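You operate a simulated robot arm through the tools that you are given. There is no shell and no other tool. Be economical: measure what you need, move in short steps, check, and stop when the job is done.

You run a simulated robot arm. Do the job below in one go: nothing can be reset, and whatever is moved stays where it is left.

## Task
Slacken the net, tighten the green clamp knob, then tighten the net again against the net gauge.
Fine: in this order: orange net knob to SLACK, clamp tight, gauge stood by the net, net knob to TIGHT, gauge back where it was; the net ends level. Set down upright: net gauge.

The check looks at the end state, three seconds after you hand in, the way a careful person would. Anything else that was tipped, shoved, dropped, spilled or broken makes it a failure.

## Robot
A 6-joint arm with a two-finger parallel gripper, fixed in place. Base frame: the origin is at the foot of the arm, x ahead of it, y to its left, z up; the work surface is at about z = 0.76. Readings come in m, degrees, newtons and seconds.
With the tool pointing down near the work surface it reaches from about 0.24 to 0.64 m from the base axis. Its first joint turns from -66.0 to 66.0 degrees. Payload 2.7 kg.
The TCP is the grasp point between the finger pads, 0.023 m short of the fingertips. In the tool frame z runs along the fingers and y along their closing line. The gripper opens to 0.094 m. The fingers are 0.038 m wide and 0.01 m thick; the gripper's body (0.054 by 0.096 m) begins 0.039 m behind the TCP.
Orientation is that of the tool frame in the base frame, as a unit quaternion [w, x, y, z]. With the fingers straight down and closing along the base's y, the tool's x points along the base's -x, its y along +y and its z along -z.

## Interface
- The arm moves only by the tool play_rows. Its argument "targets" is a list of rows, each an object of numbers (a shift or turn left out is 0, a gripper value left out holds the last): "tx", "ty", "tz": the shift along the base's x, y, z in m; "ax", "ay", "az": the turn, a rotation vector about the base's x, y, z in degrees; "fingers": the gripper command, from -1 (fully open) to 1 (shut), values between in proportion. In form: [{"tx": .., "ty": .., "tz": .., "ax": .., "ay": .., "az": .., "fingers": ..}, ...]. A call has 1 to 12 rows; each row is the pose to reach, as a shift and turn from the pose commanded when the call began. A row lasts 0.2 s, in which the tool goes at most 0.05 m and 8.6 degrees; a call with a longer step from one row to the next is refused whole, and so is a gripper value outside its range. A pose out of reach is approached as far as the arm can. The call stops where the force on the tool passes 70 N (or 10 N more than at its start, if that is more) or the arm is blocked; 0.2 s more then pass. The fingers move at their own pace (about 0.045 m/s each) and stop on an object; they squeeze with about 30 N. The grip force told is the motor's: it shows also when the fingers shut on nothing. Time passes only in rows, and 0.2 s behind the last, so rows that repeat a pose let the fingers close. The reply holds the time, the measured pose of the TCP, the force on the tool along the base axes, the opening and the grip force, in the units named above and with some noise, with the torque about the TCP (base axes, N m) and any sound that the robot's microphone picked up.
- Cameras (640 x 400 px; columns grow to the right, rows downward): "scene" is fixed at [0.0684, -0.423, 1.4132]; the picture's right is [0.84, -0.54, 0.00], its down [-0.25, -0.39, -0.88] and it looks along [0.48, 0.75, -0.47] (base axes); focal length 310 px, centre (320, 200). "wrist" rides on the gripper at [0.086, 0.016, -0.075] in the tool frame; the picture's right is [-0.18, 0.98, 0.00], its down [-0.58, -0.11, -0.81] and it looks along [-0.79, -0.15, 0.59] (tool axes); focal length 243 px, centre (320, 200). There is no depth. A picture from a camera that has moved, and an enlarged one, comes with that camera's place and axes in the base frame and with its lens.
- camera(camera): a new picture of that camera. It takes no simulated time.
- enlarge(camera, box): a new picture of the part [left, top, right, bottom] of that camera's present view, enlarged. It takes no simulated time.
- hand_in(): hands the job in; it is judged then, once.

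Work in short steps. Places have to be worked out from the pictures, the camera data and where the tool is seen: move nearer, look again, correct. Check each grasp and each placing, and mend what went wrong. You have 120 turns and 76 pictures in all, those below and enlarged ones among them. Open the gripper and draw the arm clear of the work before you hand the job in, unless the task says otherwise; then end with one line.

The tools are called after "Request:" by a JSON object that holds its "name" and its "arguments". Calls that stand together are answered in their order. play_rows: Moves the arm, as the interface text tells. Its arguments: {"type":"object","properties":{"targets":{"type":"array","items":{"type":"object","properties":{"tx":{"type":"number"},"ty":{"type":"number"},"tz":{"type":"number"},"ax":{"type":"number"},"ay":{"type":"number"},"az":{"type":"number"},"fingers":{"type":"number"}}}}},"required":["targets"]} The other tools are called the same way: camera (camera) takes a picture; enlarge (camera, box) takes an enlarged picture of a part of a camera's view; hand_in () hands the job in.

At the start:

```text
time: 0.0
tcp_pos: [0.4231, 0.032, 1.2221]
ee_rot: [0.001, -0.001, 1.0, 0.001]
wrist_force: [0.5, 0.2, 0.4]
wrist_torque: [0.01, 0.0, 0.01]
finger_gap: 0.0942
grasp_force: 0.1
```

scene: 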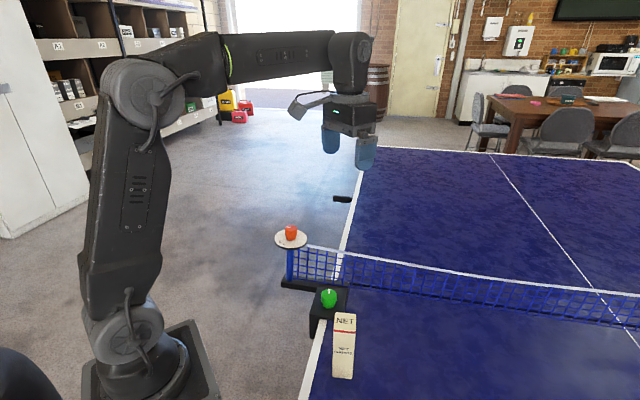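
wrist: 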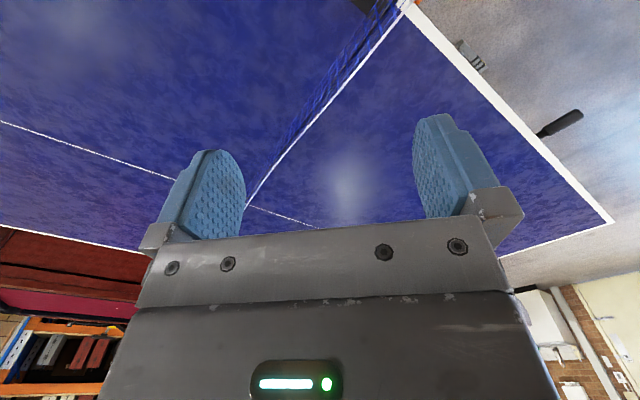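

The scene shows an orange knob on a dial on the net post, a green clamp knob, and a gauge block on the table. I'll enlarge that region to measure it.

Request:
{"name": "enlarge", "arguments": {"camera": "scene", "box": [250, 210, 410, 310]}}

Request:
{"name": "enlarge", "arguments": {"camera": "scene", "box": [270, 280, 430, 380]}}

```text
4.00 times, centred on (330, 260) of scene
camera zoom: at [0.0684, -0.423, 1.4132], right [0.84, -0.54, 0.0], down [-0.25, -0.39, -0.88], along [0.48, 0.75, -0.47], focal length 1240 px, centre (280, -40)
```

zoom: 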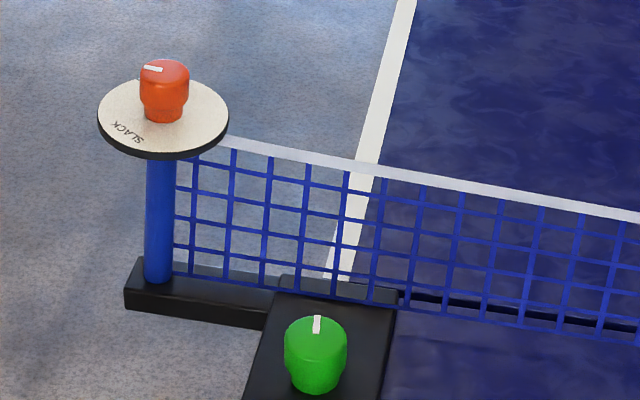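

```text
4.00 times, centred on (350, 330) of scene
camera zoom: at [0.0684, -0.423, 1.4132], right [0.84, -0.54, 0.0], down [-0.25, -0.39, -0.88], along [0.48, 0.75, -0.47], focal length 1240 px, centre (200, -320)
```

zoom: 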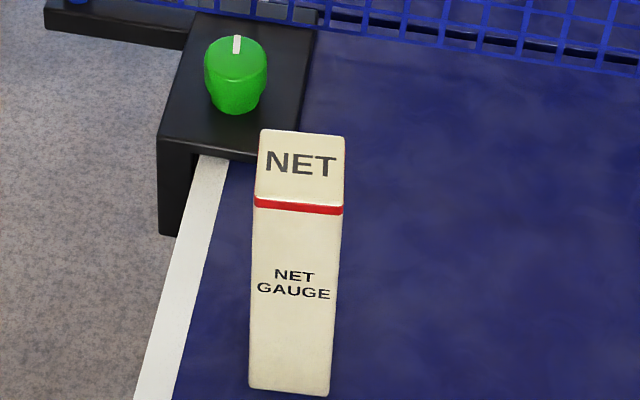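

By my estimates the orange knob is near (0.375, 0.20, ~0.95) and the green knob near (0.41, 0.07, ~0.83). The gauge is near (0.35, -0.08). I'll move above the orange dial for a close wrist view.

Request:
{"name": "play_rows", "arguments": {"targets": [{"tx": -0.012, "ty": 0.04, "tz": -0.02}, {"tx": -0.024, "ty": 0.08, "tz": -0.04}, {"tx": -0.036, "ty": 0.12, "tz": -0.06}, {"tx": -0.045, "ty": 0.16, "tz": -0.08}, {"tx": -0.048, "ty": 0.165, "tz": -0.12}, {"tx": -0.048, "ty": 0.165, "tz": -0.14}, {"tx": -0.048, "ty": 0.165, "tz": -0.14}]}}

Request:
{"name": "camera", "arguments": {"camera": "wrist"}}

Request:
{"name": "camera", "arguments": {"camera": "scene"}}

```text
time: 1.6
tcp_pos: [0.374, 0.1974, 1.0847]
ee_rot: [0.001, -0.001, 1.0, 0.001]
wrist_force: [-0.4, -1.6, 0.1]
wrist_torque: [-0.01, 0.03, -0.02]
finger_gap: 0.0941
grasp_force: 0.1
```

```text
71 pictures are left
camera wrist: at [0.2856, 0.2128, 1.1587], right [0.18, 0.98, 0.0], down [0.58, -0.11, 0.81], along [0.79, -0.15, -0.59], focal length 243 px, centre (320, 200)
```

wrist: 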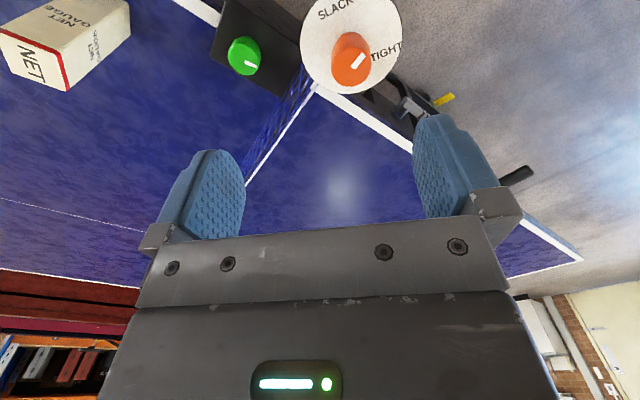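

```text
70 pictures are left
```

scene: 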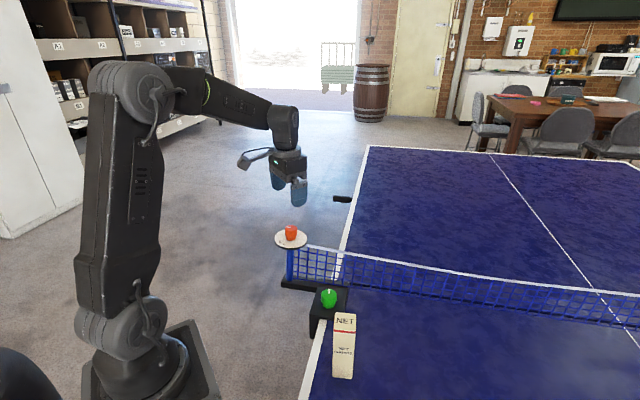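

The picture shows both SLACK and TIGHT, with the pointer now near TIGHT. I'll enlarge the dial.

Request:
{"name": "enlarge", "arguments": {"camera": "wrist", "box": [200, 0, 424, 140]}}

Request:
{"name": "enlarge", "arguments": {"camera": "wrist", "box": [0, 0, 272, 170]}}

```text
2.86 times, centred on (312, 70) of wrist
camera zoom: at [0.2856, 0.2128, 1.1587], right [0.18, 0.98, 0.0], down [0.58, -0.11, 0.81], along [0.79, -0.15, -0.59], focal length 693 px, centre (343, 571)
```

zoom: 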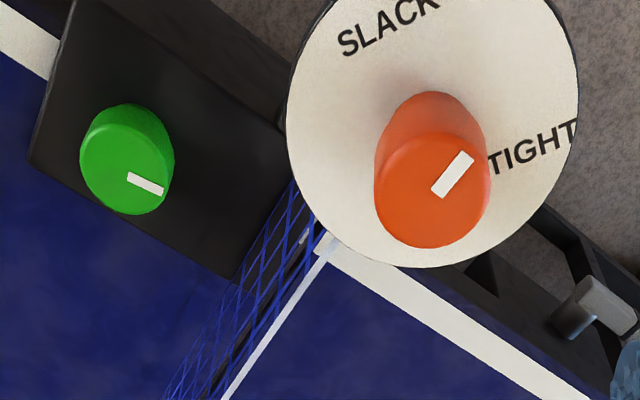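

```text
2.35 times, centred on (136, 85) of wrist
camera zoom: at [0.2856, 0.2128, 1.1587], right [0.18, 0.98, 0.0], down [0.58, -0.11, 0.81], along [0.79, -0.15, -0.59], focal length 571 px, centre (753, 471)
```

zoom: 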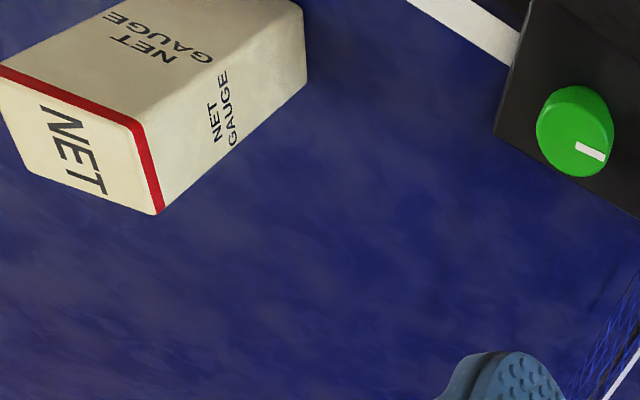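

Triangulating, the orange knob top is at about (0.387, 0.222, 0.950) and the dial plate is at z≈0.920. The pointer is at about 129°, with TIGHT at about 81° and SLACK at about 195°. I'll move above the knob and check the alignment.

Request:
{"name": "play_rows", "arguments": {"targets": [{"tx": 0.012, "ty": 0.024, "tz": -0.03}, {"tx": 0.012, "ty": 0.024, "tz": -0.07}, {"tx": 0.012, "ty": 0.024, "tz": -0.09}, {"tx": 0.012, "ty": 0.024, "tz": -0.09}]}}

Request:
{"name": "camera", "arguments": {"camera": "wrist"}}

Request:
{"name": "enlarge", "arguments": {"camera": "scene", "box": [250, 180, 378, 260]}}

```text
time: 2.6
tcp_pos: [0.3869, 0.2228, 0.9918]
ee_rot: [0.002, 0.0, 1.0, 0.0]
wrist_force: [0.2, -0.2, 0.4]
wrist_torque: [0.01, -0.01, 0.01]
finger_gap: 0.0939
grasp_force: 0.0
```

```text
67 pictures are left
camera wrist: at [0.2992, 0.2394, 1.0663], right [0.18, 0.98, 0.0], down [0.58, -0.11, 0.81], along [0.79, -0.15, -0.59], focal length 243 px, centre (320, 200)
```

wrist: 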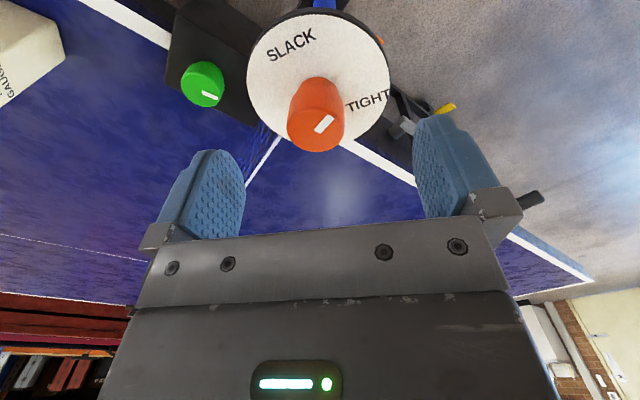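

```text
5.00 times, centred on (314, 220) of scene
camera zoom: at [0.0684, -0.423, 1.4132], right [0.84, -0.54, 0.0], down [-0.25, -0.39, -0.88], along [0.48, 0.75, -0.47], focal length 1550 px, centre (350, 100)
```

zoom: 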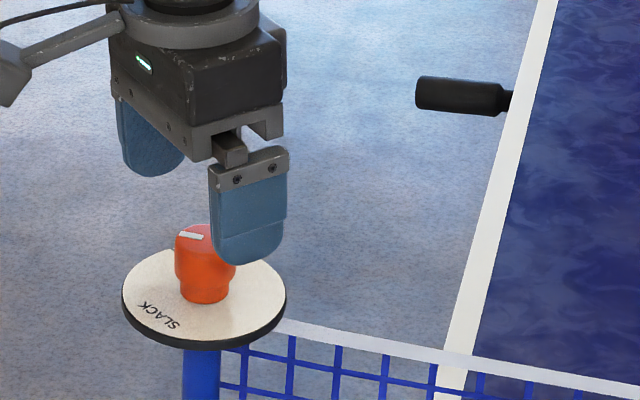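

The alignment holds: the knob centre is at about (0.387, 0.220). I'll descend until the fingertips sit just above the plate, then close on the knob.

Request:
{"name": "play_rows", "arguments": {"targets": [{"ty": -0.002, "tz": -0.02}, {"ty": -0.002, "tz": -0.035}, {"ty": -0.002, "tz": -0.043}, {"ty": -0.002, "tz": -0.043, "fingers": 1}, {"ty": -0.002, "tz": -0.043, "fingers": 1}, {"ty": -0.002, "tz": -0.043, "fingers": 1}, {"ty": -0.002, "tz": -0.043, "fingers": 1}, {"ty": -0.002, "tz": -0.043, "fingers": 1}]}}

Request:
{"name": "camera", "arguments": {"camera": "wrist"}}

```text
time: 4.4
tcp_pos: [0.3867, 0.2207, 0.949]
ee_rot: [0.0, -0.001, 1.0, 0.002]
wrist_force: [3.8, 9.4, -4.0]
wrist_torque: [0.71, -0.01, 0.01]
finger_gap: 0.0332
grasp_force: 44.9
```

```text
65 pictures are left
camera wrist: at [0.298, 0.2364, 1.0231], right [0.18, 0.98, 0.0], down [0.58, -0.11, 0.81], along [0.79, -0.15, -0.59], focal length 243 px, centre (320, 200)
```

wrist: 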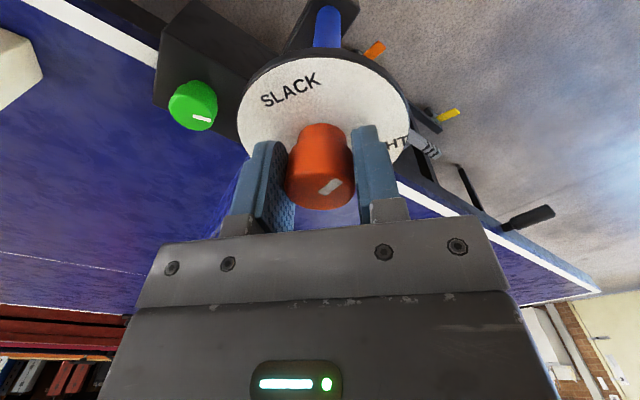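

The knob is gripped at 33 mm, with a small side load. I'll rotate CCW by 40° towards SLACK and watch the torque.

Request:
{"name": "play_rows", "arguments": {"targets": [{"tx": 0.0005, "ty": 0.0015, "az": 0}, {"tx": 0.0005, "ty": 0.0015, "az": 8}, {"tx": 0.0005, "ty": 0.0015, "az": 16}, {"tx": 0.0005, "ty": 0.0015, "az": 24}, {"tx": 0.0005, "ty": 0.0015, "az": 32}, {"tx": 0.0005, "ty": 0.0015, "az": 40}, {"tx": 0.0005, "ty": 0.0015, "az": 40}]}}

Request:
{"name": "camera", "arguments": {"camera": "wrist"}}

Request:
{"name": "enlarge", "arguments": {"camera": "scene", "box": [250, 190, 410, 290]}}

```text
time: 6.0
tcp_pos: [0.3861, 0.2199, 0.9496]
ee_rot: [-0.002, -0.344, 0.939, 0.0]
wrist_force: [-19.1, -17.7, 10.7]
wrist_torque: [0.6, 0.2, -0.02]
finger_gap: 0.0336
grasp_force: 44.8
```

```text
64 pictures are left
camera wrist: at [0.3086, 0.1771, 1.0236], right [-0.49, 0.87, 0.0], down [0.52, 0.29, 0.8], along [0.7, 0.4, -0.6], focal length 243 px, centre (320, 200)
```

wrist: 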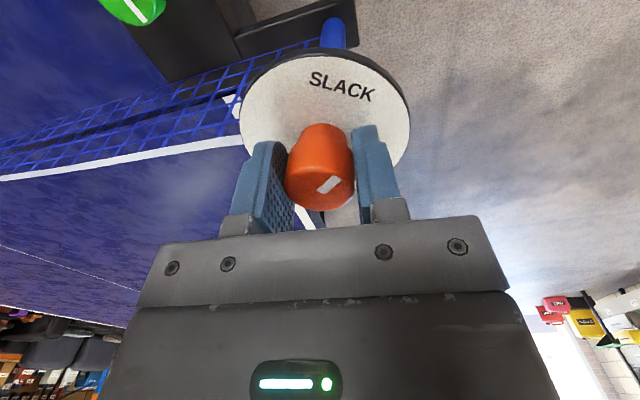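

```text
4.00 times, centred on (330, 240) of scene
camera zoom: at [0.0678, -0.4236, 1.413], right [0.84, -0.54, 0.0], down [-0.25, -0.39, -0.89], along [0.48, 0.75, -0.47], focal length 1240 px, centre (280, 40)
```

zoom: 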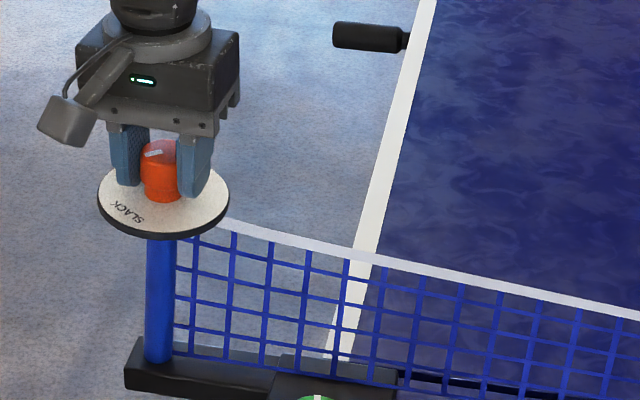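

The knob turned with the gripper and the pointer is now about 165°. I'll relieve the side load and turn 24° more.

Request:
{"name": "play_rows", "arguments": {"targets": [{"tx": -0.0008, "ty": -0.0014, "az": 0}, {"tx": -0.0008, "ty": -0.0014, "az": 8}, {"tx": -0.0008, "ty": -0.0014, "az": 16}, {"tx": -0.0008, "ty": -0.0014, "az": 22}, {"tx": -0.0008, "ty": -0.0014, "az": 22}]}}

Request:
{"name": "camera", "arguments": {"camera": "wrist"}}

Request:
{"name": "enlarge", "arguments": {"camera": "scene", "box": [250, 190, 410, 290]}}

```text
time: 7.2
tcp_pos: [0.3868, 0.2204, 0.9482]
ee_rot: [0.001, -0.515, 0.857, 0.001]
wrist_force: [-3.6, 7.2, -4.7]
wrist_torque: [0.98, 0.61, -0.64]
finger_gap: 0.0334
grasp_force: 44.6
```

```text
62 pictures are left
camera wrist: at [0.3308, 0.1514, 1.0229], right [-0.78, 0.62, 0.0], down [0.37, 0.46, 0.81], along [0.5, 0.63, -0.59], focal length 243 px, centre (320, 200)
```

wrist: 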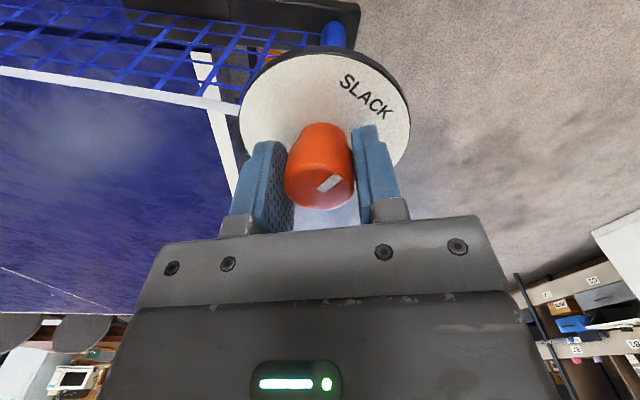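

```text
4.00 times, centred on (330, 240) of scene
camera zoom: at [0.0684, -0.4228, 1.4133], right [0.84, -0.54, 0.0], down [-0.25, -0.39, -0.88], along [0.48, 0.75, -0.47], focal length 1240 px, centre (280, 40)
```

zoom: 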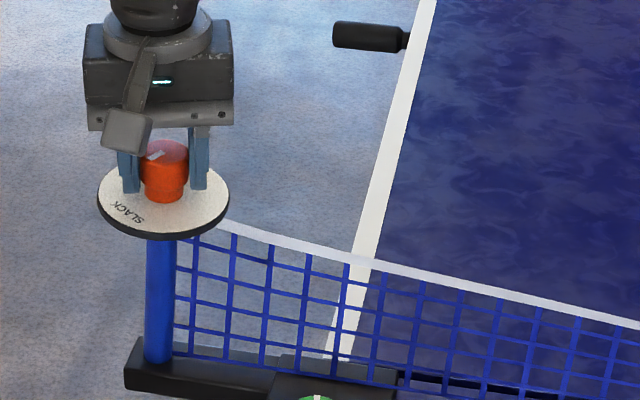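

The tool has turned 62° and Tz is now −0.64, so it may be at a stop. I'll nudge a few degrees more to feel for it.

Request:
{"name": "play_rows", "arguments": {"targets": [{"az": 4}, {"az": 8}, {"az": 8}]}}

Request:
{"name": "enlarge", "arguments": {"camera": "wrist", "box": [220, 30, 444, 170]}}

```text
time: 8.0
tcp_pos: [0.3865, 0.2186, 0.9492]
ee_rot: [-0.001, -0.575, 0.818, 0.001]
wrist_force: [-0.8, 0.5, -5.7]
wrist_torque: [-0.02, 0.48, -0.55]
finger_gap: 0.0337
grasp_force: 45.1
```

```text
2.86 times, centred on (332, 100) of wrist
camera zoom: at [0.3406, 0.1433, 1.0235], right [-0.86, 0.51, 0.0], down [0.3, 0.51, 0.81], along [0.41, 0.7, -0.59], focal length 693 px, centre (286, 486)
```

zoom: 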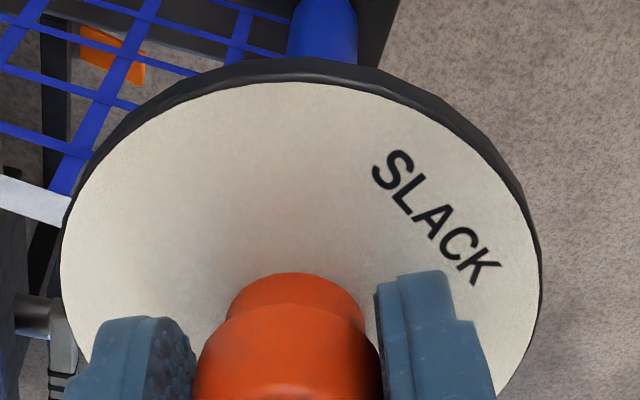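

The torque stayed the same, so this could be slip at a stop. I'll release, rise and read the pointer.

Request:
{"name": "play_rows", "arguments": {"targets": [{"fingers": -1}, {"fingers": -1}, {"fingers": -1}, {"fingers": -1}, {"tz": 0.03}, {"tz": 0.06}, {"tz": 0.09}, {"tz": 0.09}]}}

Request:
{"name": "enlarge", "arguments": {"camera": "wrist", "box": [208, 0, 432, 140]}}

Request:
{"name": "camera", "arguments": {"camera": "scene"}}

```text
time: 9.8
tcp_pos: [0.3871, 0.2208, 1.0442]
ee_rot: [0.0, -0.574, 0.819, 0.002]
wrist_force: [-0.7, -0.3, 0.7]
wrist_torque: [-0.01, -0.01, 0.01]
finger_gap: 0.0942
grasp_force: 0.1
```

```text
2.86 times, centred on (320, 70) of wrist
camera zoom: at [0.3414, 0.1446, 1.1174], right [-0.86, 0.51, 0.0], down [0.3, 0.51, 0.81], along [0.41, 0.7, -0.59], focal length 693 px, centre (320, 571)
```

zoom: 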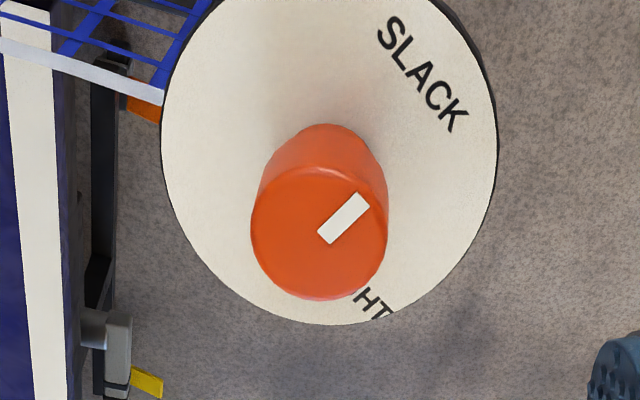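

```text
58 pictures are left
```

scene: 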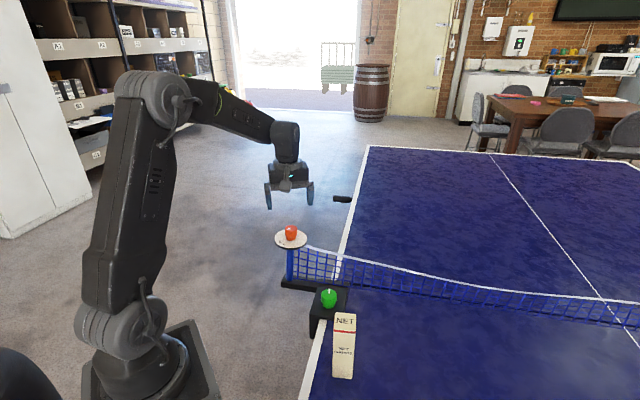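

The pointer now reads about 195° against SLACK's 192°, and the net visibly sags, so the net is slack. The green knob top triangulates to about (0.419, 0.082, 0.813), so I'll hover above it.

Request:
{"name": "play_rows", "arguments": {"targets": [{"tx": 0.01, "ty": -0.045}, {"tx": 0.02, "ty": -0.09}, {"tx": 0.032, "ty": -0.138}, {"tx": 0.032, "ty": -0.138, "tz": -0.04}, {"tx": 0.032, "ty": -0.138, "tz": -0.08}, {"tx": 0.032, "ty": -0.138, "tz": -0.11}, {"tx": 0.032, "ty": -0.138, "tz": -0.11}]}}

Request:
{"name": "camera", "arguments": {"camera": "wrist"}}

Request:
{"name": "enlarge", "arguments": {"camera": "scene", "box": [250, 230, 410, 330]}}

```text
time: 11.4
tcp_pos: [0.421, 0.0801, 0.9298]
ee_rot: [0.001, -0.575, 0.818, 0.002]
wrist_force: [0.7, -0.6, -0.5]
wrist_torque: [0.03, -0.02, -0.02]
finger_gap: 0.094
grasp_force: 0.0
```

```text
57 pictures are left
camera wrist: at [0.3744, 0.005, 1.0035], right [-0.86, 0.51, 0.0], down [0.3, 0.51, 0.81], along [0.41, 0.7, -0.59], focal length 243 px, centre (320, 200)
```

wrist: 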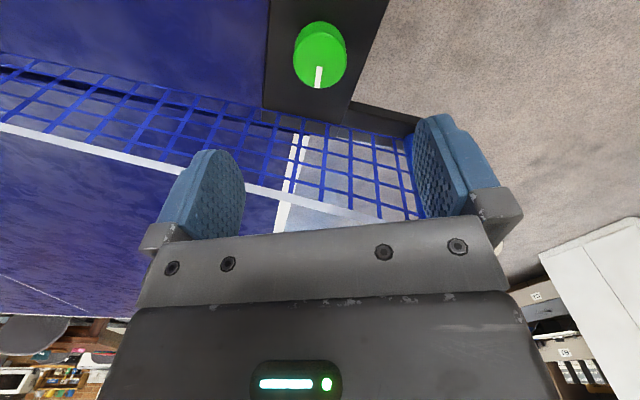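

```text
4.00 times, centred on (330, 280) of scene
camera zoom: at [0.0684, -0.423, 1.4132], right [0.84, -0.54, 0.0], down [-0.25, -0.39, -0.88], along [0.48, 0.75, -0.47], focal length 1240 px, centre (280, -120)
```

zoom: 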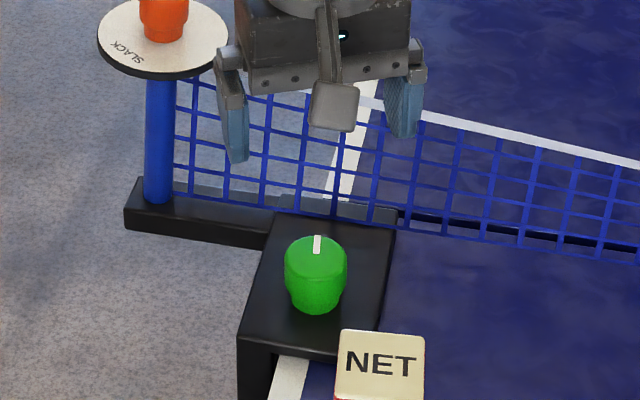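

The knob centre is at about (0.417, 0.078). I'll descend to TCP z≈0.815 with a small correction, ready to grip.

Request:
{"name": "play_rows", "arguments": {"targets": [{"tx": -0.003, "ty": -0.001, "tz": -0.04}, {"tx": -0.003, "ty": -0.001, "tz": -0.08}, {"tx": -0.003, "ty": -0.001, "tz": -0.1}, {"tx": -0.003, "ty": -0.001, "tz": -0.115}, {"tx": -0.003, "ty": -0.001, "tz": -0.115}]}}

Request:
{"name": "camera", "arguments": {"camera": "wrist"}}

Request:
{"name": "enlarge", "arguments": {"camera": "scene", "box": [250, 230, 410, 330]}}

```text
time: 12.6
tcp_pos: [0.413, 0.081, 0.8135]
ee_rot: [0.001, -0.574, 0.819, 0.001]
wrist_force: [-0.1, 0.7, 0.4]
wrist_torque: [0.01, 0.0, -0.01]
finger_gap: 0.094
grasp_force: 0.1
```

```text
55 pictures are left
camera wrist: at [0.3669, 0.0042, 0.8883], right [-0.86, 0.51, 0.0], down [0.3, 0.51, 0.81], along [0.41, 0.7, -0.59], focal length 243 px, centre (320, 200)
```

wrist: 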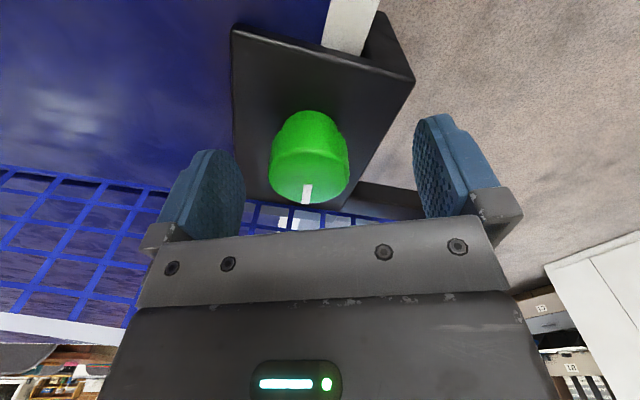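

```text
4.00 times, centred on (330, 280) of scene
camera zoom: at [0.0684, -0.423, 1.4132], right [0.84, -0.54, 0.0], down [-0.25, -0.39, -0.88], along [0.48, 0.75, -0.47], focal length 1240 px, centre (280, -120)
```

zoom: 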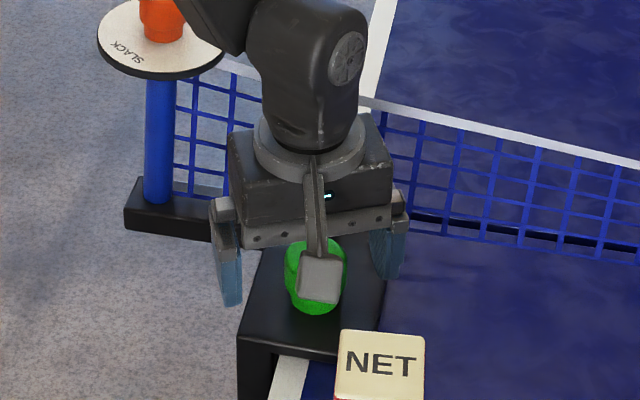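

The knob sits about 4 mm towards the left finger. I'll shift to match and close.

Request:
{"name": "play_rows", "arguments": {"targets": [{"tx": 0.003, "ty": -0.003}, {"tx": 0.003, "ty": -0.003, "fingers": 1}, {"tx": 0.003, "ty": -0.003, "fingers": 1}, {"tx": 0.003, "ty": -0.003, "fingers": 1}, {"tx": 0.003, "ty": -0.003, "fingers": 1}, {"tx": 0.003, "ty": -0.003, "fingers": 1}]}}

```text
time: 14.0
tcp_pos: [0.4188, 0.0762, 0.8154]
ee_rot: [0.002, -0.574, 0.819, -0.001]
wrist_force: [22.1, -9.0, -11.8]
wrist_torque: [-0.25, -0.72, -0.12]
finger_gap: 0.0411
grasp_force: 45.2
```

It's gripped at 41 mm with some lateral load. I'll ease that and turn clockwise 40°.

Request:
{"name": "play_rows", "arguments": {"targets": [{"tx": 0.002, "ty": -0.001}, {"tx": 0.002, "ty": -0.001, "az": -8}, {"tx": 0.002, "ty": -0.001, "az": -16}, {"tx": 0.002, "ty": -0.001, "az": -24}, {"tx": 0.002, "ty": -0.001, "az": -32}, {"tx": 0.002, "ty": -0.001, "az": -40}, {"tx": 0.002, "ty": -0.001, "az": -40}]}}

Request:
{"name": "enlarge", "arguments": {"camera": "wrist", "box": [160, 60, 480, 260]}}

Request:
{"name": "enlarge", "arguments": {"camera": "scene", "box": [250, 210, 410, 310]}}

```text
time: 15.6
tcp_pos: [0.4182, 0.0788, 0.8152]
ee_rot: [-0.005, -0.26, 0.966, 0.001]
wrist_force: [-41.0, 30.8, 39.3]
wrist_torque: [1.35, 1.02, 0.22]
finger_gap: 0.0411
grasp_force: 44.7
```

```text
2.00 times, centred on (320, 160) of wrist
camera zoom: at [0.3332, 0.0499, 0.8899], right [-0.33, 0.94, 0.0], down [0.57, 0.2, 0.8], along [0.75, 0.27, -0.6], focal length 485 px, centre (320, 280)
```

zoom: 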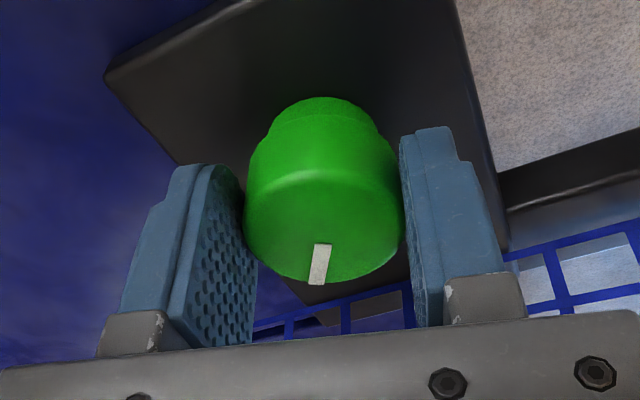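

```text
4.00 times, centred on (330, 260) of scene
camera zoom: at [0.067, -0.4225, 1.4135], right [0.84, -0.54, 0.0], down [-0.25, -0.39, -0.89], along [0.48, 0.75, -0.47], focal length 1240 px, centre (280, -40)
```

zoom: 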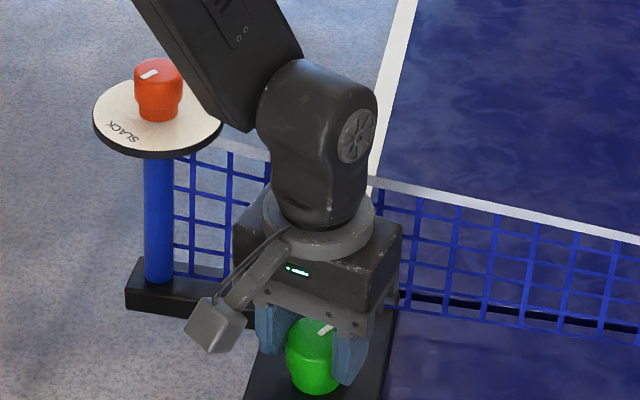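

The side load has grown, so I'll recentre by (-3, +2, +1.5) mm. The knob did turn 40° with the tool, so I'll continue turning clockwise.

Request:
{"name": "play_rows", "arguments": {"targets": [{"tx": -0.003, "ty": 0.002, "tz": 0.0015}, {"tx": -0.003, "ty": 0.002, "tz": 0.0015}]}}

Request:
{"name": "play_rows", "arguments": {"targets": [{"az": -8}, {"az": -16}, {"az": -16}]}}

```text
time: 16.2
tcp_pos: [0.4171, 0.0793, 0.8151]
ee_rot: [-0.003, -0.26, 0.966, 0.001]
wrist_force: [-25.8, 22.7, 13.0]
wrist_torque: [0.25, 1.37, 0.13]
finger_gap: 0.0411
grasp_force: 45.3
```

```text
time: 17.0
tcp_pos: [0.4155, 0.0801, 0.8146]
ee_rot: [0.0, -0.122, 0.992, 0.001]
wrist_force: [-7.2, 31.6, -36.5]
wrist_torque: [0.46, 0.5, 0.17]
finger_gap: 0.0411
grasp_force: 45.7
```

I'll recentre again (+2.5 mm in y, −1 mm in z) and turn 16° more.

Request:
{"name": "play_rows", "arguments": {"targets": [{"ty": 0.0025, "tz": -0.0015}, {"ty": 0.0025, "tz": -0.0015}, {"ty": 0.0025, "tz": -0.0015, "az": -8}, {"ty": 0.0025, "tz": -0.0015, "az": -16}, {"ty": 0.0025, "tz": -0.0015, "az": -16}]}}

Request:
{"name": "enlarge", "arguments": {"camera": "wrist", "box": [160, 60, 480, 260]}}

Request:
{"name": "camera", "arguments": {"camera": "scene"}}

```text
time: 18.2
tcp_pos: [0.4166, 0.0821, 0.815]
ee_rot: [-0.001, 0.018, 1.0, 0.0]
wrist_force: [-14.9, 18.4, -14.6]
wrist_torque: [0.45, 0.65, 0.11]
finger_gap: 0.0413
grasp_force: 44.6
```

```text
2.00 times, centred on (320, 160) of wrist
camera zoom: at [0.3289, 0.1011, 0.8894], right [0.22, 0.98, 0.0], down [0.58, -0.13, 0.81], along [0.79, -0.18, -0.59], focal length 485 px, centre (320, 280)
```

zoom: 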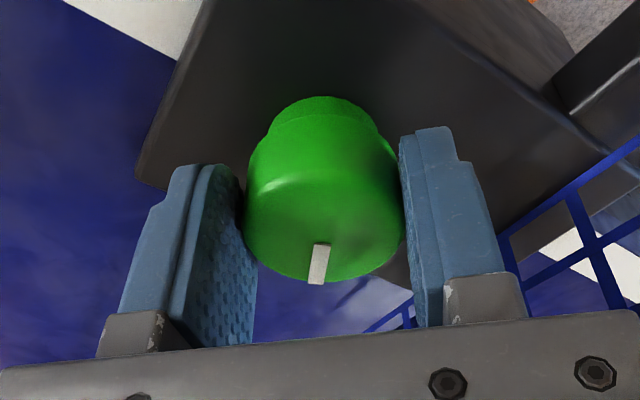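

```text
50 pictures are left
```

scene: 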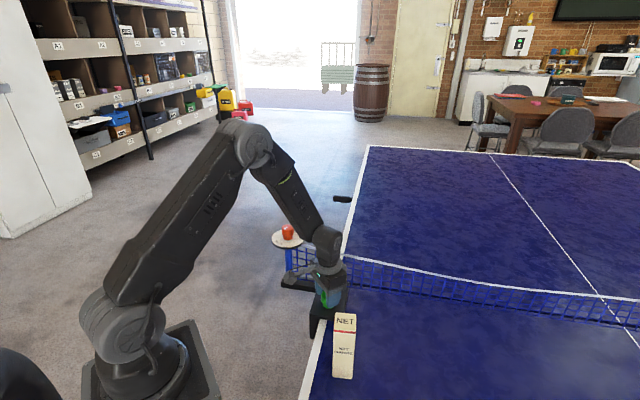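

The dial appears a pixel or two to the left, so I'll check whether the post is moving.

Request:
{"name": "enlarge", "arguments": {"camera": "scene", "box": [250, 210, 410, 310]}}

```text
4.00 times, centred on (330, 260) of scene
camera zoom: at [0.0683, -0.4226, 1.4134], right [0.84, -0.54, 0.0], down [-0.25, -0.39, -0.88], along [0.48, 0.75, -0.47], focal length 1240 px, centre (280, -40)
```

zoom: 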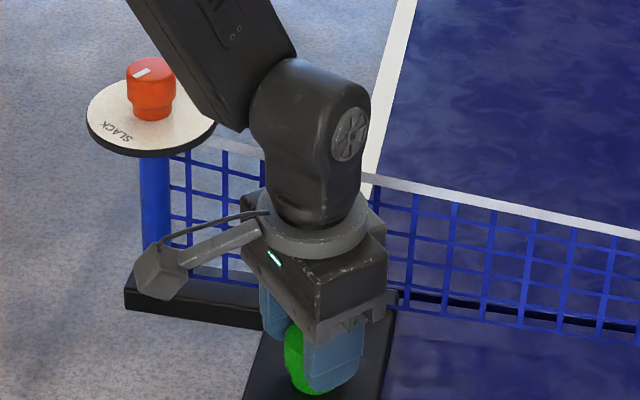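

The post top moves in proportion to the clamp turn and is heading towards upright, as expected when the clamp tightens. I'll turn another 16° and feel for a stop.

Request:
{"name": "play_rows", "arguments": {"targets": [{"tx": -0.001, "ty": 0.0015, "tz": -0.001}, {"tx": -0.001, "ty": 0.0015, "tz": -0.001, "az": -8}, {"tx": -0.001, "ty": 0.0015, "tz": -0.001, "az": -16}, {"tx": -0.001, "ty": 0.0015, "tz": -0.001, "az": -16}]}}

Request:
{"name": "enlarge", "arguments": {"camera": "scene", "box": [250, 210, 410, 310]}}

Request:
{"name": "enlarge", "arguments": {"camera": "wrist", "box": [160, 60, 480, 260]}}

```text
time: 19.2
tcp_pos: [0.4163, 0.0826, 0.8152]
ee_rot: [0.001, 0.157, 0.988, 0.0]
wrist_force: [-19.5, 9.6, 18.1]
wrist_torque: [0.2, 0.94, -0.01]
finger_gap: 0.0412
grasp_force: 45.4
```

```text
4.00 times, centred on (330, 260) of scene
camera zoom: at [0.0678, -0.4229, 1.4133], right [0.84, -0.54, 0.0], down [-0.25, -0.39, -0.89], along [0.48, 0.75, -0.47], focal length 1240 px, centre (280, -40)
```

zoom: 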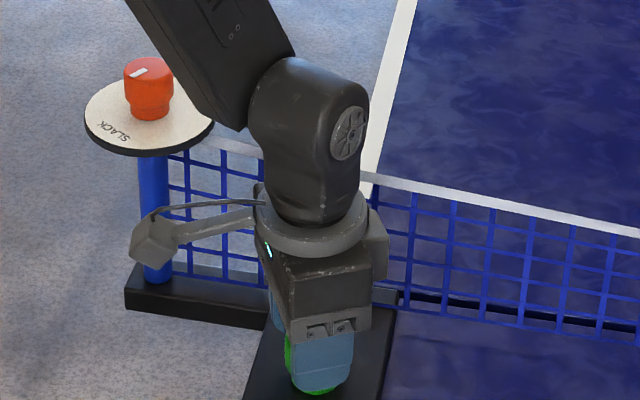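

```text
2.00 times, centred on (320, 160) of wrist
camera zoom: at [0.3375, 0.1254, 0.8892], right [0.48, 0.88, 0.0], down [0.52, -0.28, 0.81], along [0.71, -0.39, -0.59], focal length 485 px, centre (320, 280)
```

zoom: 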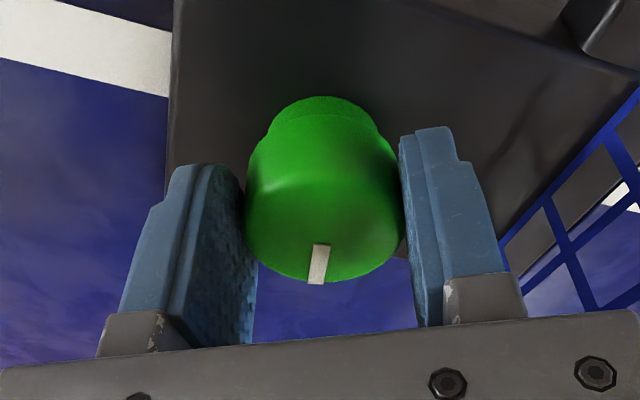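

I've turned about 88° with no stop yet. I'll release, lift slightly, rewind the tool and regrip.

Request:
{"name": "play_rows", "arguments": {"targets": [{"fingers": -1}, {"fingers": -1}, {"fingers": -1}, {"fingers": -1}, {"tz": 0.05}, {"tz": 0.07}]}}

Request:
{"name": "play_rows", "arguments": {"targets": [{"az": 8.5}, {"az": 17}, {"az": 25.5}, {"az": 34}, {"az": 42.5}, {"az": 51}, {"az": 59.5}, {"az": 68}, {"az": 76.5}, {"az": 85}, {"az": 90}, {"az": 90}]}}

Request:
{"name": "camera", "arguments": {"camera": "wrist"}}

Request:
{"name": "enlarge", "arguments": {"camera": "scene", "box": [250, 210, 410, 310]}}

```text
time: 20.6
tcp_pos: [0.4154, 0.0826, 0.8842]
ee_rot: [0.0, 0.155, 0.988, 0.002]
wrist_force: [0.2, 0.3, -0.9]
wrist_torque: [0.0, -0.02, -0.02]
finger_gap: 0.094
grasp_force: 0.0
```

```text
time: 23.2
tcp_pos: [0.4164, 0.0831, 0.8838]
ee_rot: [0.0, -0.589, 0.808, 0.001]
wrist_force: [0.2, -0.5, -0.4]
wrist_torque: [0.01, -0.01, -0.03]
finger_gap: 0.094
grasp_force: 0.1
```

```text
46 pictures are left
camera wrist: at [0.3733, 0.0055, 0.957], right [-0.88, 0.48, 0.0], down [0.28, 0.52, 0.81], along [0.38, 0.71, -0.59], focal length 243 px, centre (320, 200)
```

wrist: 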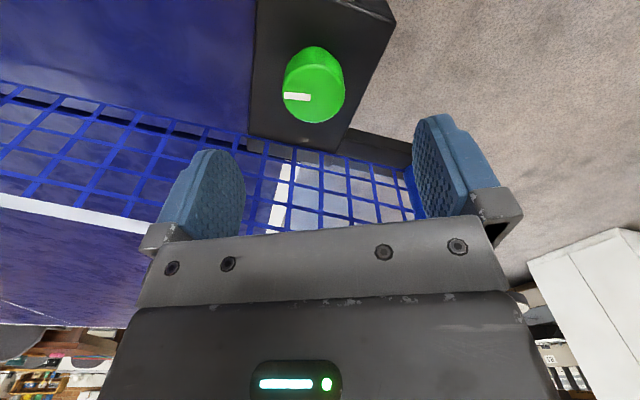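

```text
4.00 times, centred on (330, 260) of scene
camera zoom: at [0.0684, -0.423, 1.4132], right [0.84, -0.54, 0.0], down [-0.25, -0.39, -0.88], along [0.48, 0.75, -0.47], focal length 1240 px, centre (280, -40)
```

zoom: 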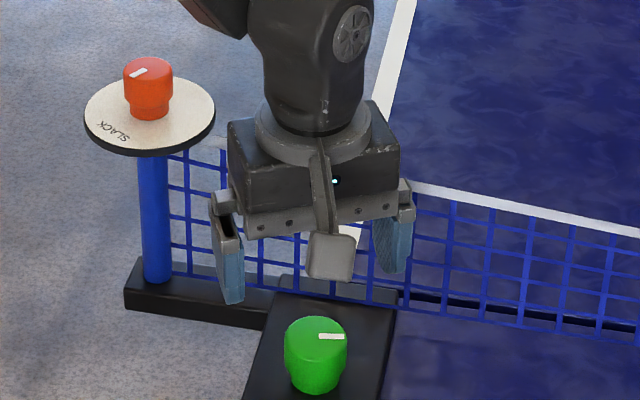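

The green pointer has moved 90° clockwise and the post is nearly upright. I'll regrip with a 4.5 mm correction in y and keep tightening.

Request:
{"name": "play_rows", "arguments": {"targets": [{"ty": -0.0045, "tz": -0.03}, {"ty": -0.0045, "tz": -0.055}, {"ty": -0.0045, "tz": -0.069}, {"ty": -0.0045, "tz": -0.069, "fingers": 1}, {"ty": -0.0045, "tz": -0.069, "fingers": 1}, {"ty": -0.0045, "tz": -0.069, "fingers": 1}, {"ty": -0.0045, "tz": -0.069, "fingers": 1}, {"ty": -0.0045, "tz": -0.069, "fingers": 1}]}}

```text
time: 25.0
tcp_pos: [0.418, 0.0785, 0.8147]
ee_rot: [0.006, -0.589, 0.808, -0.002]
wrist_force: [32.4, -9.6, -11.3]
wrist_torque: [-0.61, -0.53, -0.15]
finger_gap: 0.0411
grasp_force: 44.9
```

Request:
{"name": "play_rows", "arguments": {"targets": [{"tx": 0.002, "ty": -0.0005}, {"tx": 0.002, "ty": -0.0005, "az": -8}, {"tx": 0.0015, "ty": 0, "az": -16}, {"tx": 0.0005, "ty": 0, "az": -24}, {"tx": 0, "ty": 0, "az": -32}, {"tx": 0, "ty": 0, "az": -32}]}}

Request:
{"name": "enlarge", "arguments": {"camera": "wrist", "box": [160, 60, 480, 260]}}

Request:
{"name": "enlarge", "arguments": {"camera": "scene", "box": [250, 210, 410, 310]}}

```text
time: 26.4
tcp_pos: [0.4169, 0.0778, 0.8147]
ee_rot: [0.002, -0.342, 0.94, 0.001]
wrist_force: [10.8, -1.9, 17.5]
wrist_torque: [0.08, -0.11, 0.38]
finger_gap: 0.041
grasp_force: 45.1
```

```text
2.00 times, centred on (320, 160) of wrist
camera zoom: at [0.3388, 0.0355, 0.8887], right [-0.49, 0.87, 0.0], down [0.51, 0.29, 0.81], along [0.7, 0.4, -0.59], focal length 485 px, centre (320, 280)
```

zoom: 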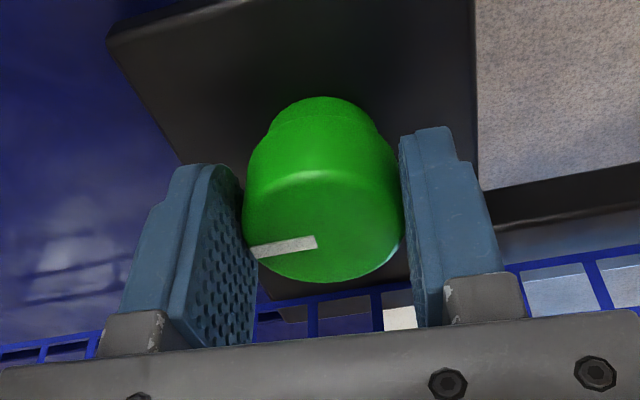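

```text
4.00 times, centred on (330, 260) of scene
camera zoom: at [0.0685, -0.4231, 1.4132], right [0.84, -0.54, 0.0], down [-0.25, -0.39, -0.88], along [0.48, 0.75, -0.47], focal length 1240 px, centre (280, -40)
```

zoom: 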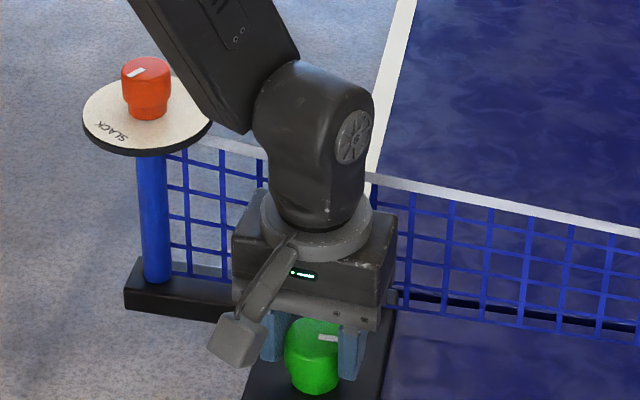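

The pointer went from about −30° to about −46°, which is only 16° of the 32° commanded. That suggests the stop has been reached and the fingers slipped, so I'll nudge a little more to confirm.

Request:
{"name": "play_rows", "arguments": {"targets": [{"az": -8}, {"az": -12}, {"az": -12}]}}

Request:
{"name": "enlarge", "arguments": {"camera": "wrist", "box": [160, 60, 480, 260]}}

```text
time: 27.2
tcp_pos: [0.4158, 0.0776, 0.8138]
ee_rot: [-0.002, -0.243, 0.97, 0.002]
wrist_force: [-4.1, 3.3, 13.8]
wrist_torque: [0.06, 0.2, 0.93]
finger_gap: 0.0411
grasp_force: 45.0
```

```text
2.00 times, centred on (320, 160) of wrist
camera zoom: at [0.33, 0.0523, 0.8883], right [-0.3, 0.95, 0.0], down [0.57, 0.18, 0.8], along [0.77, 0.24, -0.59], focal length 485 px, centre (320, 280)
```

zoom: 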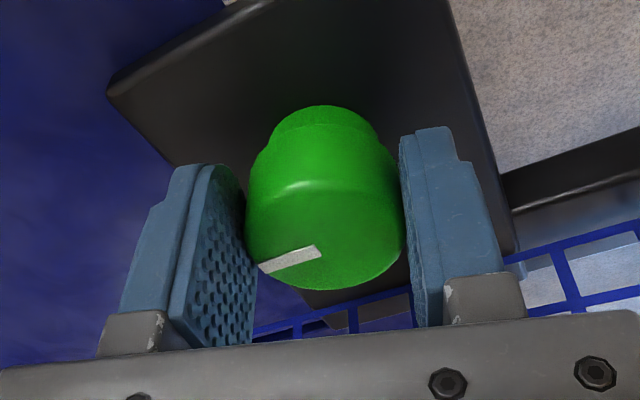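

The pointer now shifts within the fingers while the knob stays put at Tz 0.93, so the clamp is at its stop and tight. I'll release, lift, and move over the gauge at about (0.347, -0.088), turning to match its yaw.

Request:
{"name": "play_rows", "arguments": {"targets": [{"fingers": -1}, {"fingers": -1}, {"fingers": -1}, {"fingers": -1}, {"tz": 0.05, "fingers": -1}, {"tz": 0.1}, {"tz": 0.15}, {"tz": 0.19}, {"tz": 0.22}, {"tz": 0.22}]}}

Request:
{"name": "play_rows", "arguments": {"targets": [{"tx": -0.018, "ty": -0.042, "az": 5}, {"tx": -0.036, "ty": -0.084, "az": 10}, {"tx": -0.054, "ty": -0.125, "az": 15}, {"tx": -0.07, "ty": -0.166, "az": 21}, {"tx": -0.07, "ty": -0.166, "az": 21}]}}

Request:
{"name": "camera", "arguments": {"camera": "wrist"}}

Request:
{"name": "camera", "arguments": {"camera": "scene"}}

```text
time: 29.4
tcp_pos: [0.4154, 0.0764, 1.0321]
ee_rot: [0.0, -0.242, 0.97, 0.001]
wrist_force: [-0.2, -0.5, 0.2]
wrist_torque: [0.0, -0.01, 0.01]
finger_gap: 0.0941
grasp_force: 0.1
```

```text
time: 30.6
tcp_pos: [0.3442, -0.0885, 1.0327]
ee_rot: [0.0, -0.416, 0.909, 0.001]
wrist_force: [0.2, 0.6, -0.3]
wrist_torque: [0.02, -0.02, -0.01]
finger_gap: 0.0941
grasp_force: 0.1
```

```text
41 pictures are left
camera wrist: at [0.2746, -0.1428, 1.1073], right [-0.62, 0.78, 0.0], down [0.46, 0.37, 0.81], along [0.63, 0.5, -0.59], focal length 243 px, centre (320, 200)
```

wrist: 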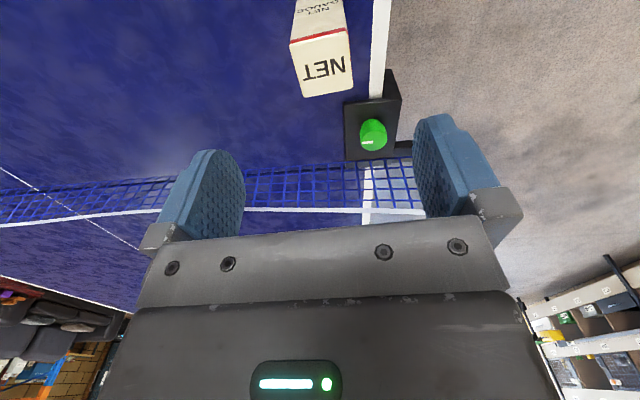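

```text
40 pictures are left
```

scene: 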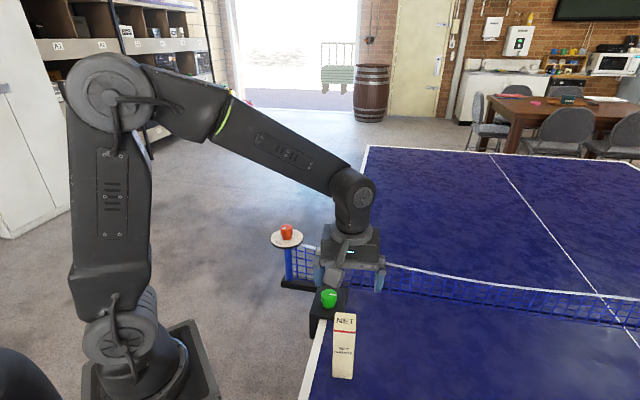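

I'll enlarge the gauge and net in this view for precise geometry.

Request:
{"name": "enlarge", "arguments": {"camera": "wrist", "box": [240, 0, 400, 100]}}

Request:
{"name": "enlarge", "arguments": {"camera": "wrist", "box": [220, 90, 444, 230]}}

```text
4.00 times, centred on (320, 50) of wrist
camera zoom: at [0.2746, -0.1428, 1.1073], right [-0.62, 0.78, 0.0], down [0.46, 0.37, 0.81], along [0.63, 0.5, -0.59], focal length 970 px, centre (320, 800)
```

zoom: 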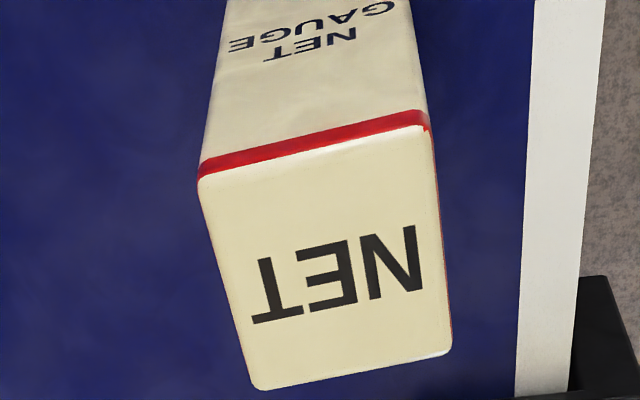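

```text
2.86 times, centred on (332, 160) of wrist
camera zoom: at [0.2746, -0.1428, 1.1073], right [-0.62, 0.78, 0.0], down [0.46, 0.37, 0.81], along [0.63, 0.5, -0.59], focal length 693 px, centre (286, 314)
```

zoom: 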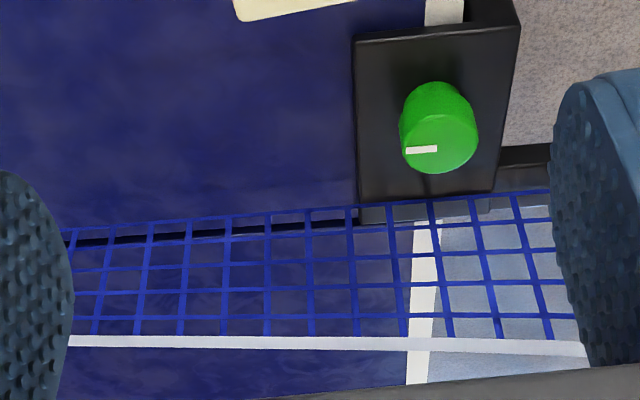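

The gauge top centre is at about (0.3476, -0.082) with a 43 mm square section and yaw of about 50°. The net plane runs through about (0.515, 0.104) at −45°. I'll descend over the gauge and grip it.

Request:
{"name": "play_rows", "arguments": {"targets": [{"tx": 0.003, "ty": 0.006, "tz": -0.04, "az": 0.5}, {"tx": 0.003, "ty": 0.006, "tz": -0.08, "az": 0.5}, {"tx": 0.003, "ty": 0.006, "tz": -0.09, "az": 0.5}, {"tx": 0.003, "ty": 0.006, "tz": -0.09, "az": 0.5}]}}

Request:
{"name": "camera", "arguments": {"camera": "wrist"}}

Request:
{"name": "enlarge", "arguments": {"camera": "scene", "box": [260, 240, 420, 340]}}

```text
time: 31.6
tcp_pos: [0.3501, -0.0819, 0.9433]
ee_rot: [0.001, -0.42, 0.908, 0.002]
wrist_force: [0.3, 0.4, 0.0]
wrist_torque: [-0.02, -0.02, -0.02]
finger_gap: 0.0939
grasp_force: 0.0
```

```text
37 pictures are left
camera wrist: at [0.2792, -0.1362, 1.0178], right [-0.63, 0.78, 0.0], down [0.46, 0.37, 0.81], along [0.63, 0.51, -0.59], focal length 243 px, centre (320, 200)
```

wrist: 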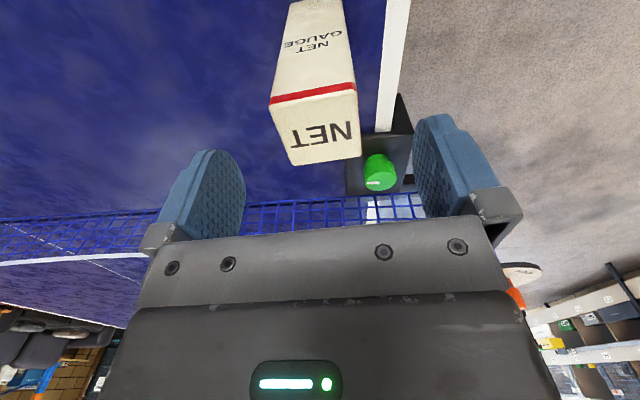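

```text
4.00 times, centred on (340, 290) of scene
camera zoom: at [0.0684, -0.423, 1.4132], right [0.84, -0.54, 0.0], down [-0.25, -0.39, -0.88], along [0.48, 0.75, -0.47], focal length 1240 px, centre (240, -160)
```

zoom: 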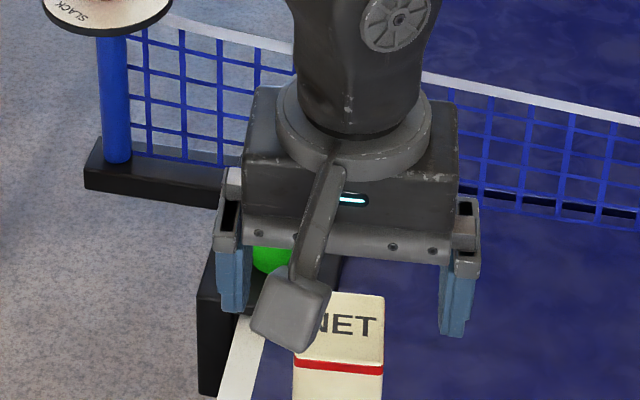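

The gauge is centred under the gripper at about (0.348, -0.082). I'll descend to z≈0.878 and close.

Request:
{"name": "play_rows", "arguments": {"targets": [{"tx": -0.001, "tz": -0.03}, {"tx": -0.001, "tz": -0.05}, {"tx": -0.001, "tz": -0.065}, {"tx": -0.001, "tz": -0.065, "fingers": 1}, {"tx": -0.001, "tz": -0.065, "fingers": 1}, {"tx": -0.001, "tz": -0.065, "fingers": 1}, {"tx": -0.001, "tz": -0.065, "fingers": 1}, {"tx": -0.001, "tz": -0.065, "fingers": 1}]}}

Request:
{"name": "camera", "arguments": {"camera": "wrist"}}

```text
time: 33.4
tcp_pos: [0.3487, -0.0817, 0.8772]
ee_rot: [0.0, -0.42, 0.907, 0.001]
wrist_force: [-0.1, -0.1, -0.2]
wrist_torque: [0.05, 0.0, 0.0]
finger_gap: 0.0437
grasp_force: 30.6
```

```text
35 pictures are left
camera wrist: at [0.2789, -0.1371, 0.9529], right [-0.63, 0.78, 0.0], down [0.46, 0.37, 0.81], along [0.63, 0.51, -0.59], focal length 243 px, centre (320, 200)
```

wrist: 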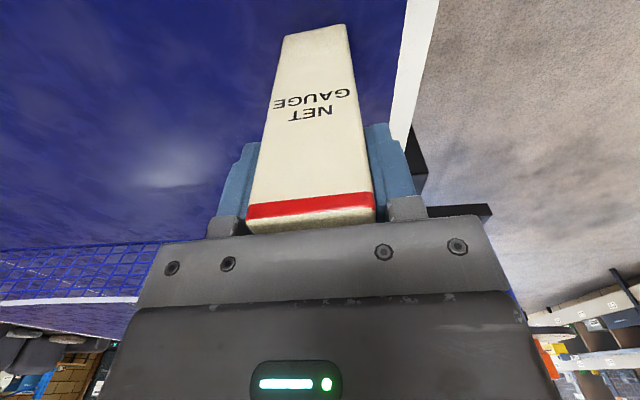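

The gauge is gripped at 43.7 mm. I'll lift 60 mm and carry it towards (0.524, 0.042) beside the net, staying raised to check first.

Request:
{"name": "play_rows", "arguments": {"targets": [{"tz": 0.03}, {"tz": 0.06}, {"tx": 0.035, "ty": 0.025, "tz": 0.06}, {"tx": 0.07, "ty": 0.05, "tz": 0.06}, {"tx": 0.105, "ty": 0.075, "tz": 0.06}, {"tx": 0.14, "ty": 0.1, "tz": 0.06}, {"tx": 0.16, "ty": 0.113, "tz": 0.06}, {"tx": 0.16, "ty": 0.113, "tz": 0.06}]}}

Request:
{"name": "camera", "arguments": {"camera": "wrist"}}

Request:
{"name": "enlarge", "arguments": {"camera": "scene", "box": [280, 200, 504, 340]}}

```text
time: 35.2
tcp_pos: [0.51, 0.0305, 0.9402]
ee_rot: [0.0, -0.419, 0.908, 0.001]
wrist_force: [0.8, 0.6, -2.2]
wrist_torque: [-0.04, 0.0, 0.0]
finger_gap: 0.0438
grasp_force: 29.8
```

```text
34 pictures are left
camera wrist: at [0.4411, -0.024, 1.0145], right [-0.63, 0.78, 0.0], down [0.46, 0.37, 0.81], along [0.63, 0.51, -0.59], focal length 243 px, centre (320, 200)
```

wrist: 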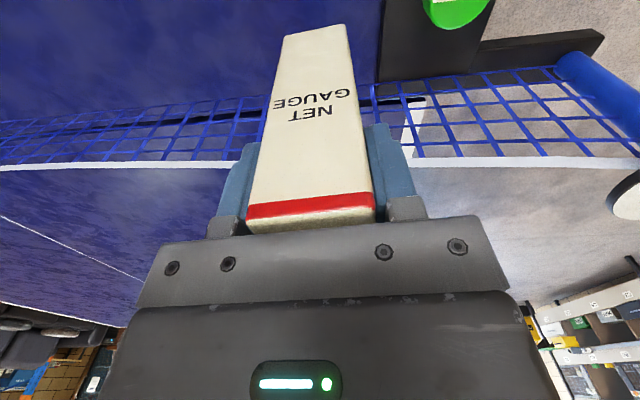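

```text
2.86 times, centred on (392, 270) of scene
camera zoom: at [0.0685, -0.423, 1.4132], right [0.84, -0.54, 0.0], down [-0.25, -0.39, -0.88], along [0.48, 0.75, -0.47], focal length 886 px, centre (114, 0)
```

zoom: 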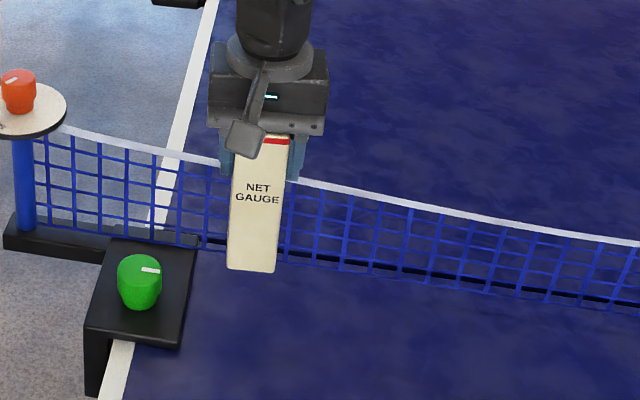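

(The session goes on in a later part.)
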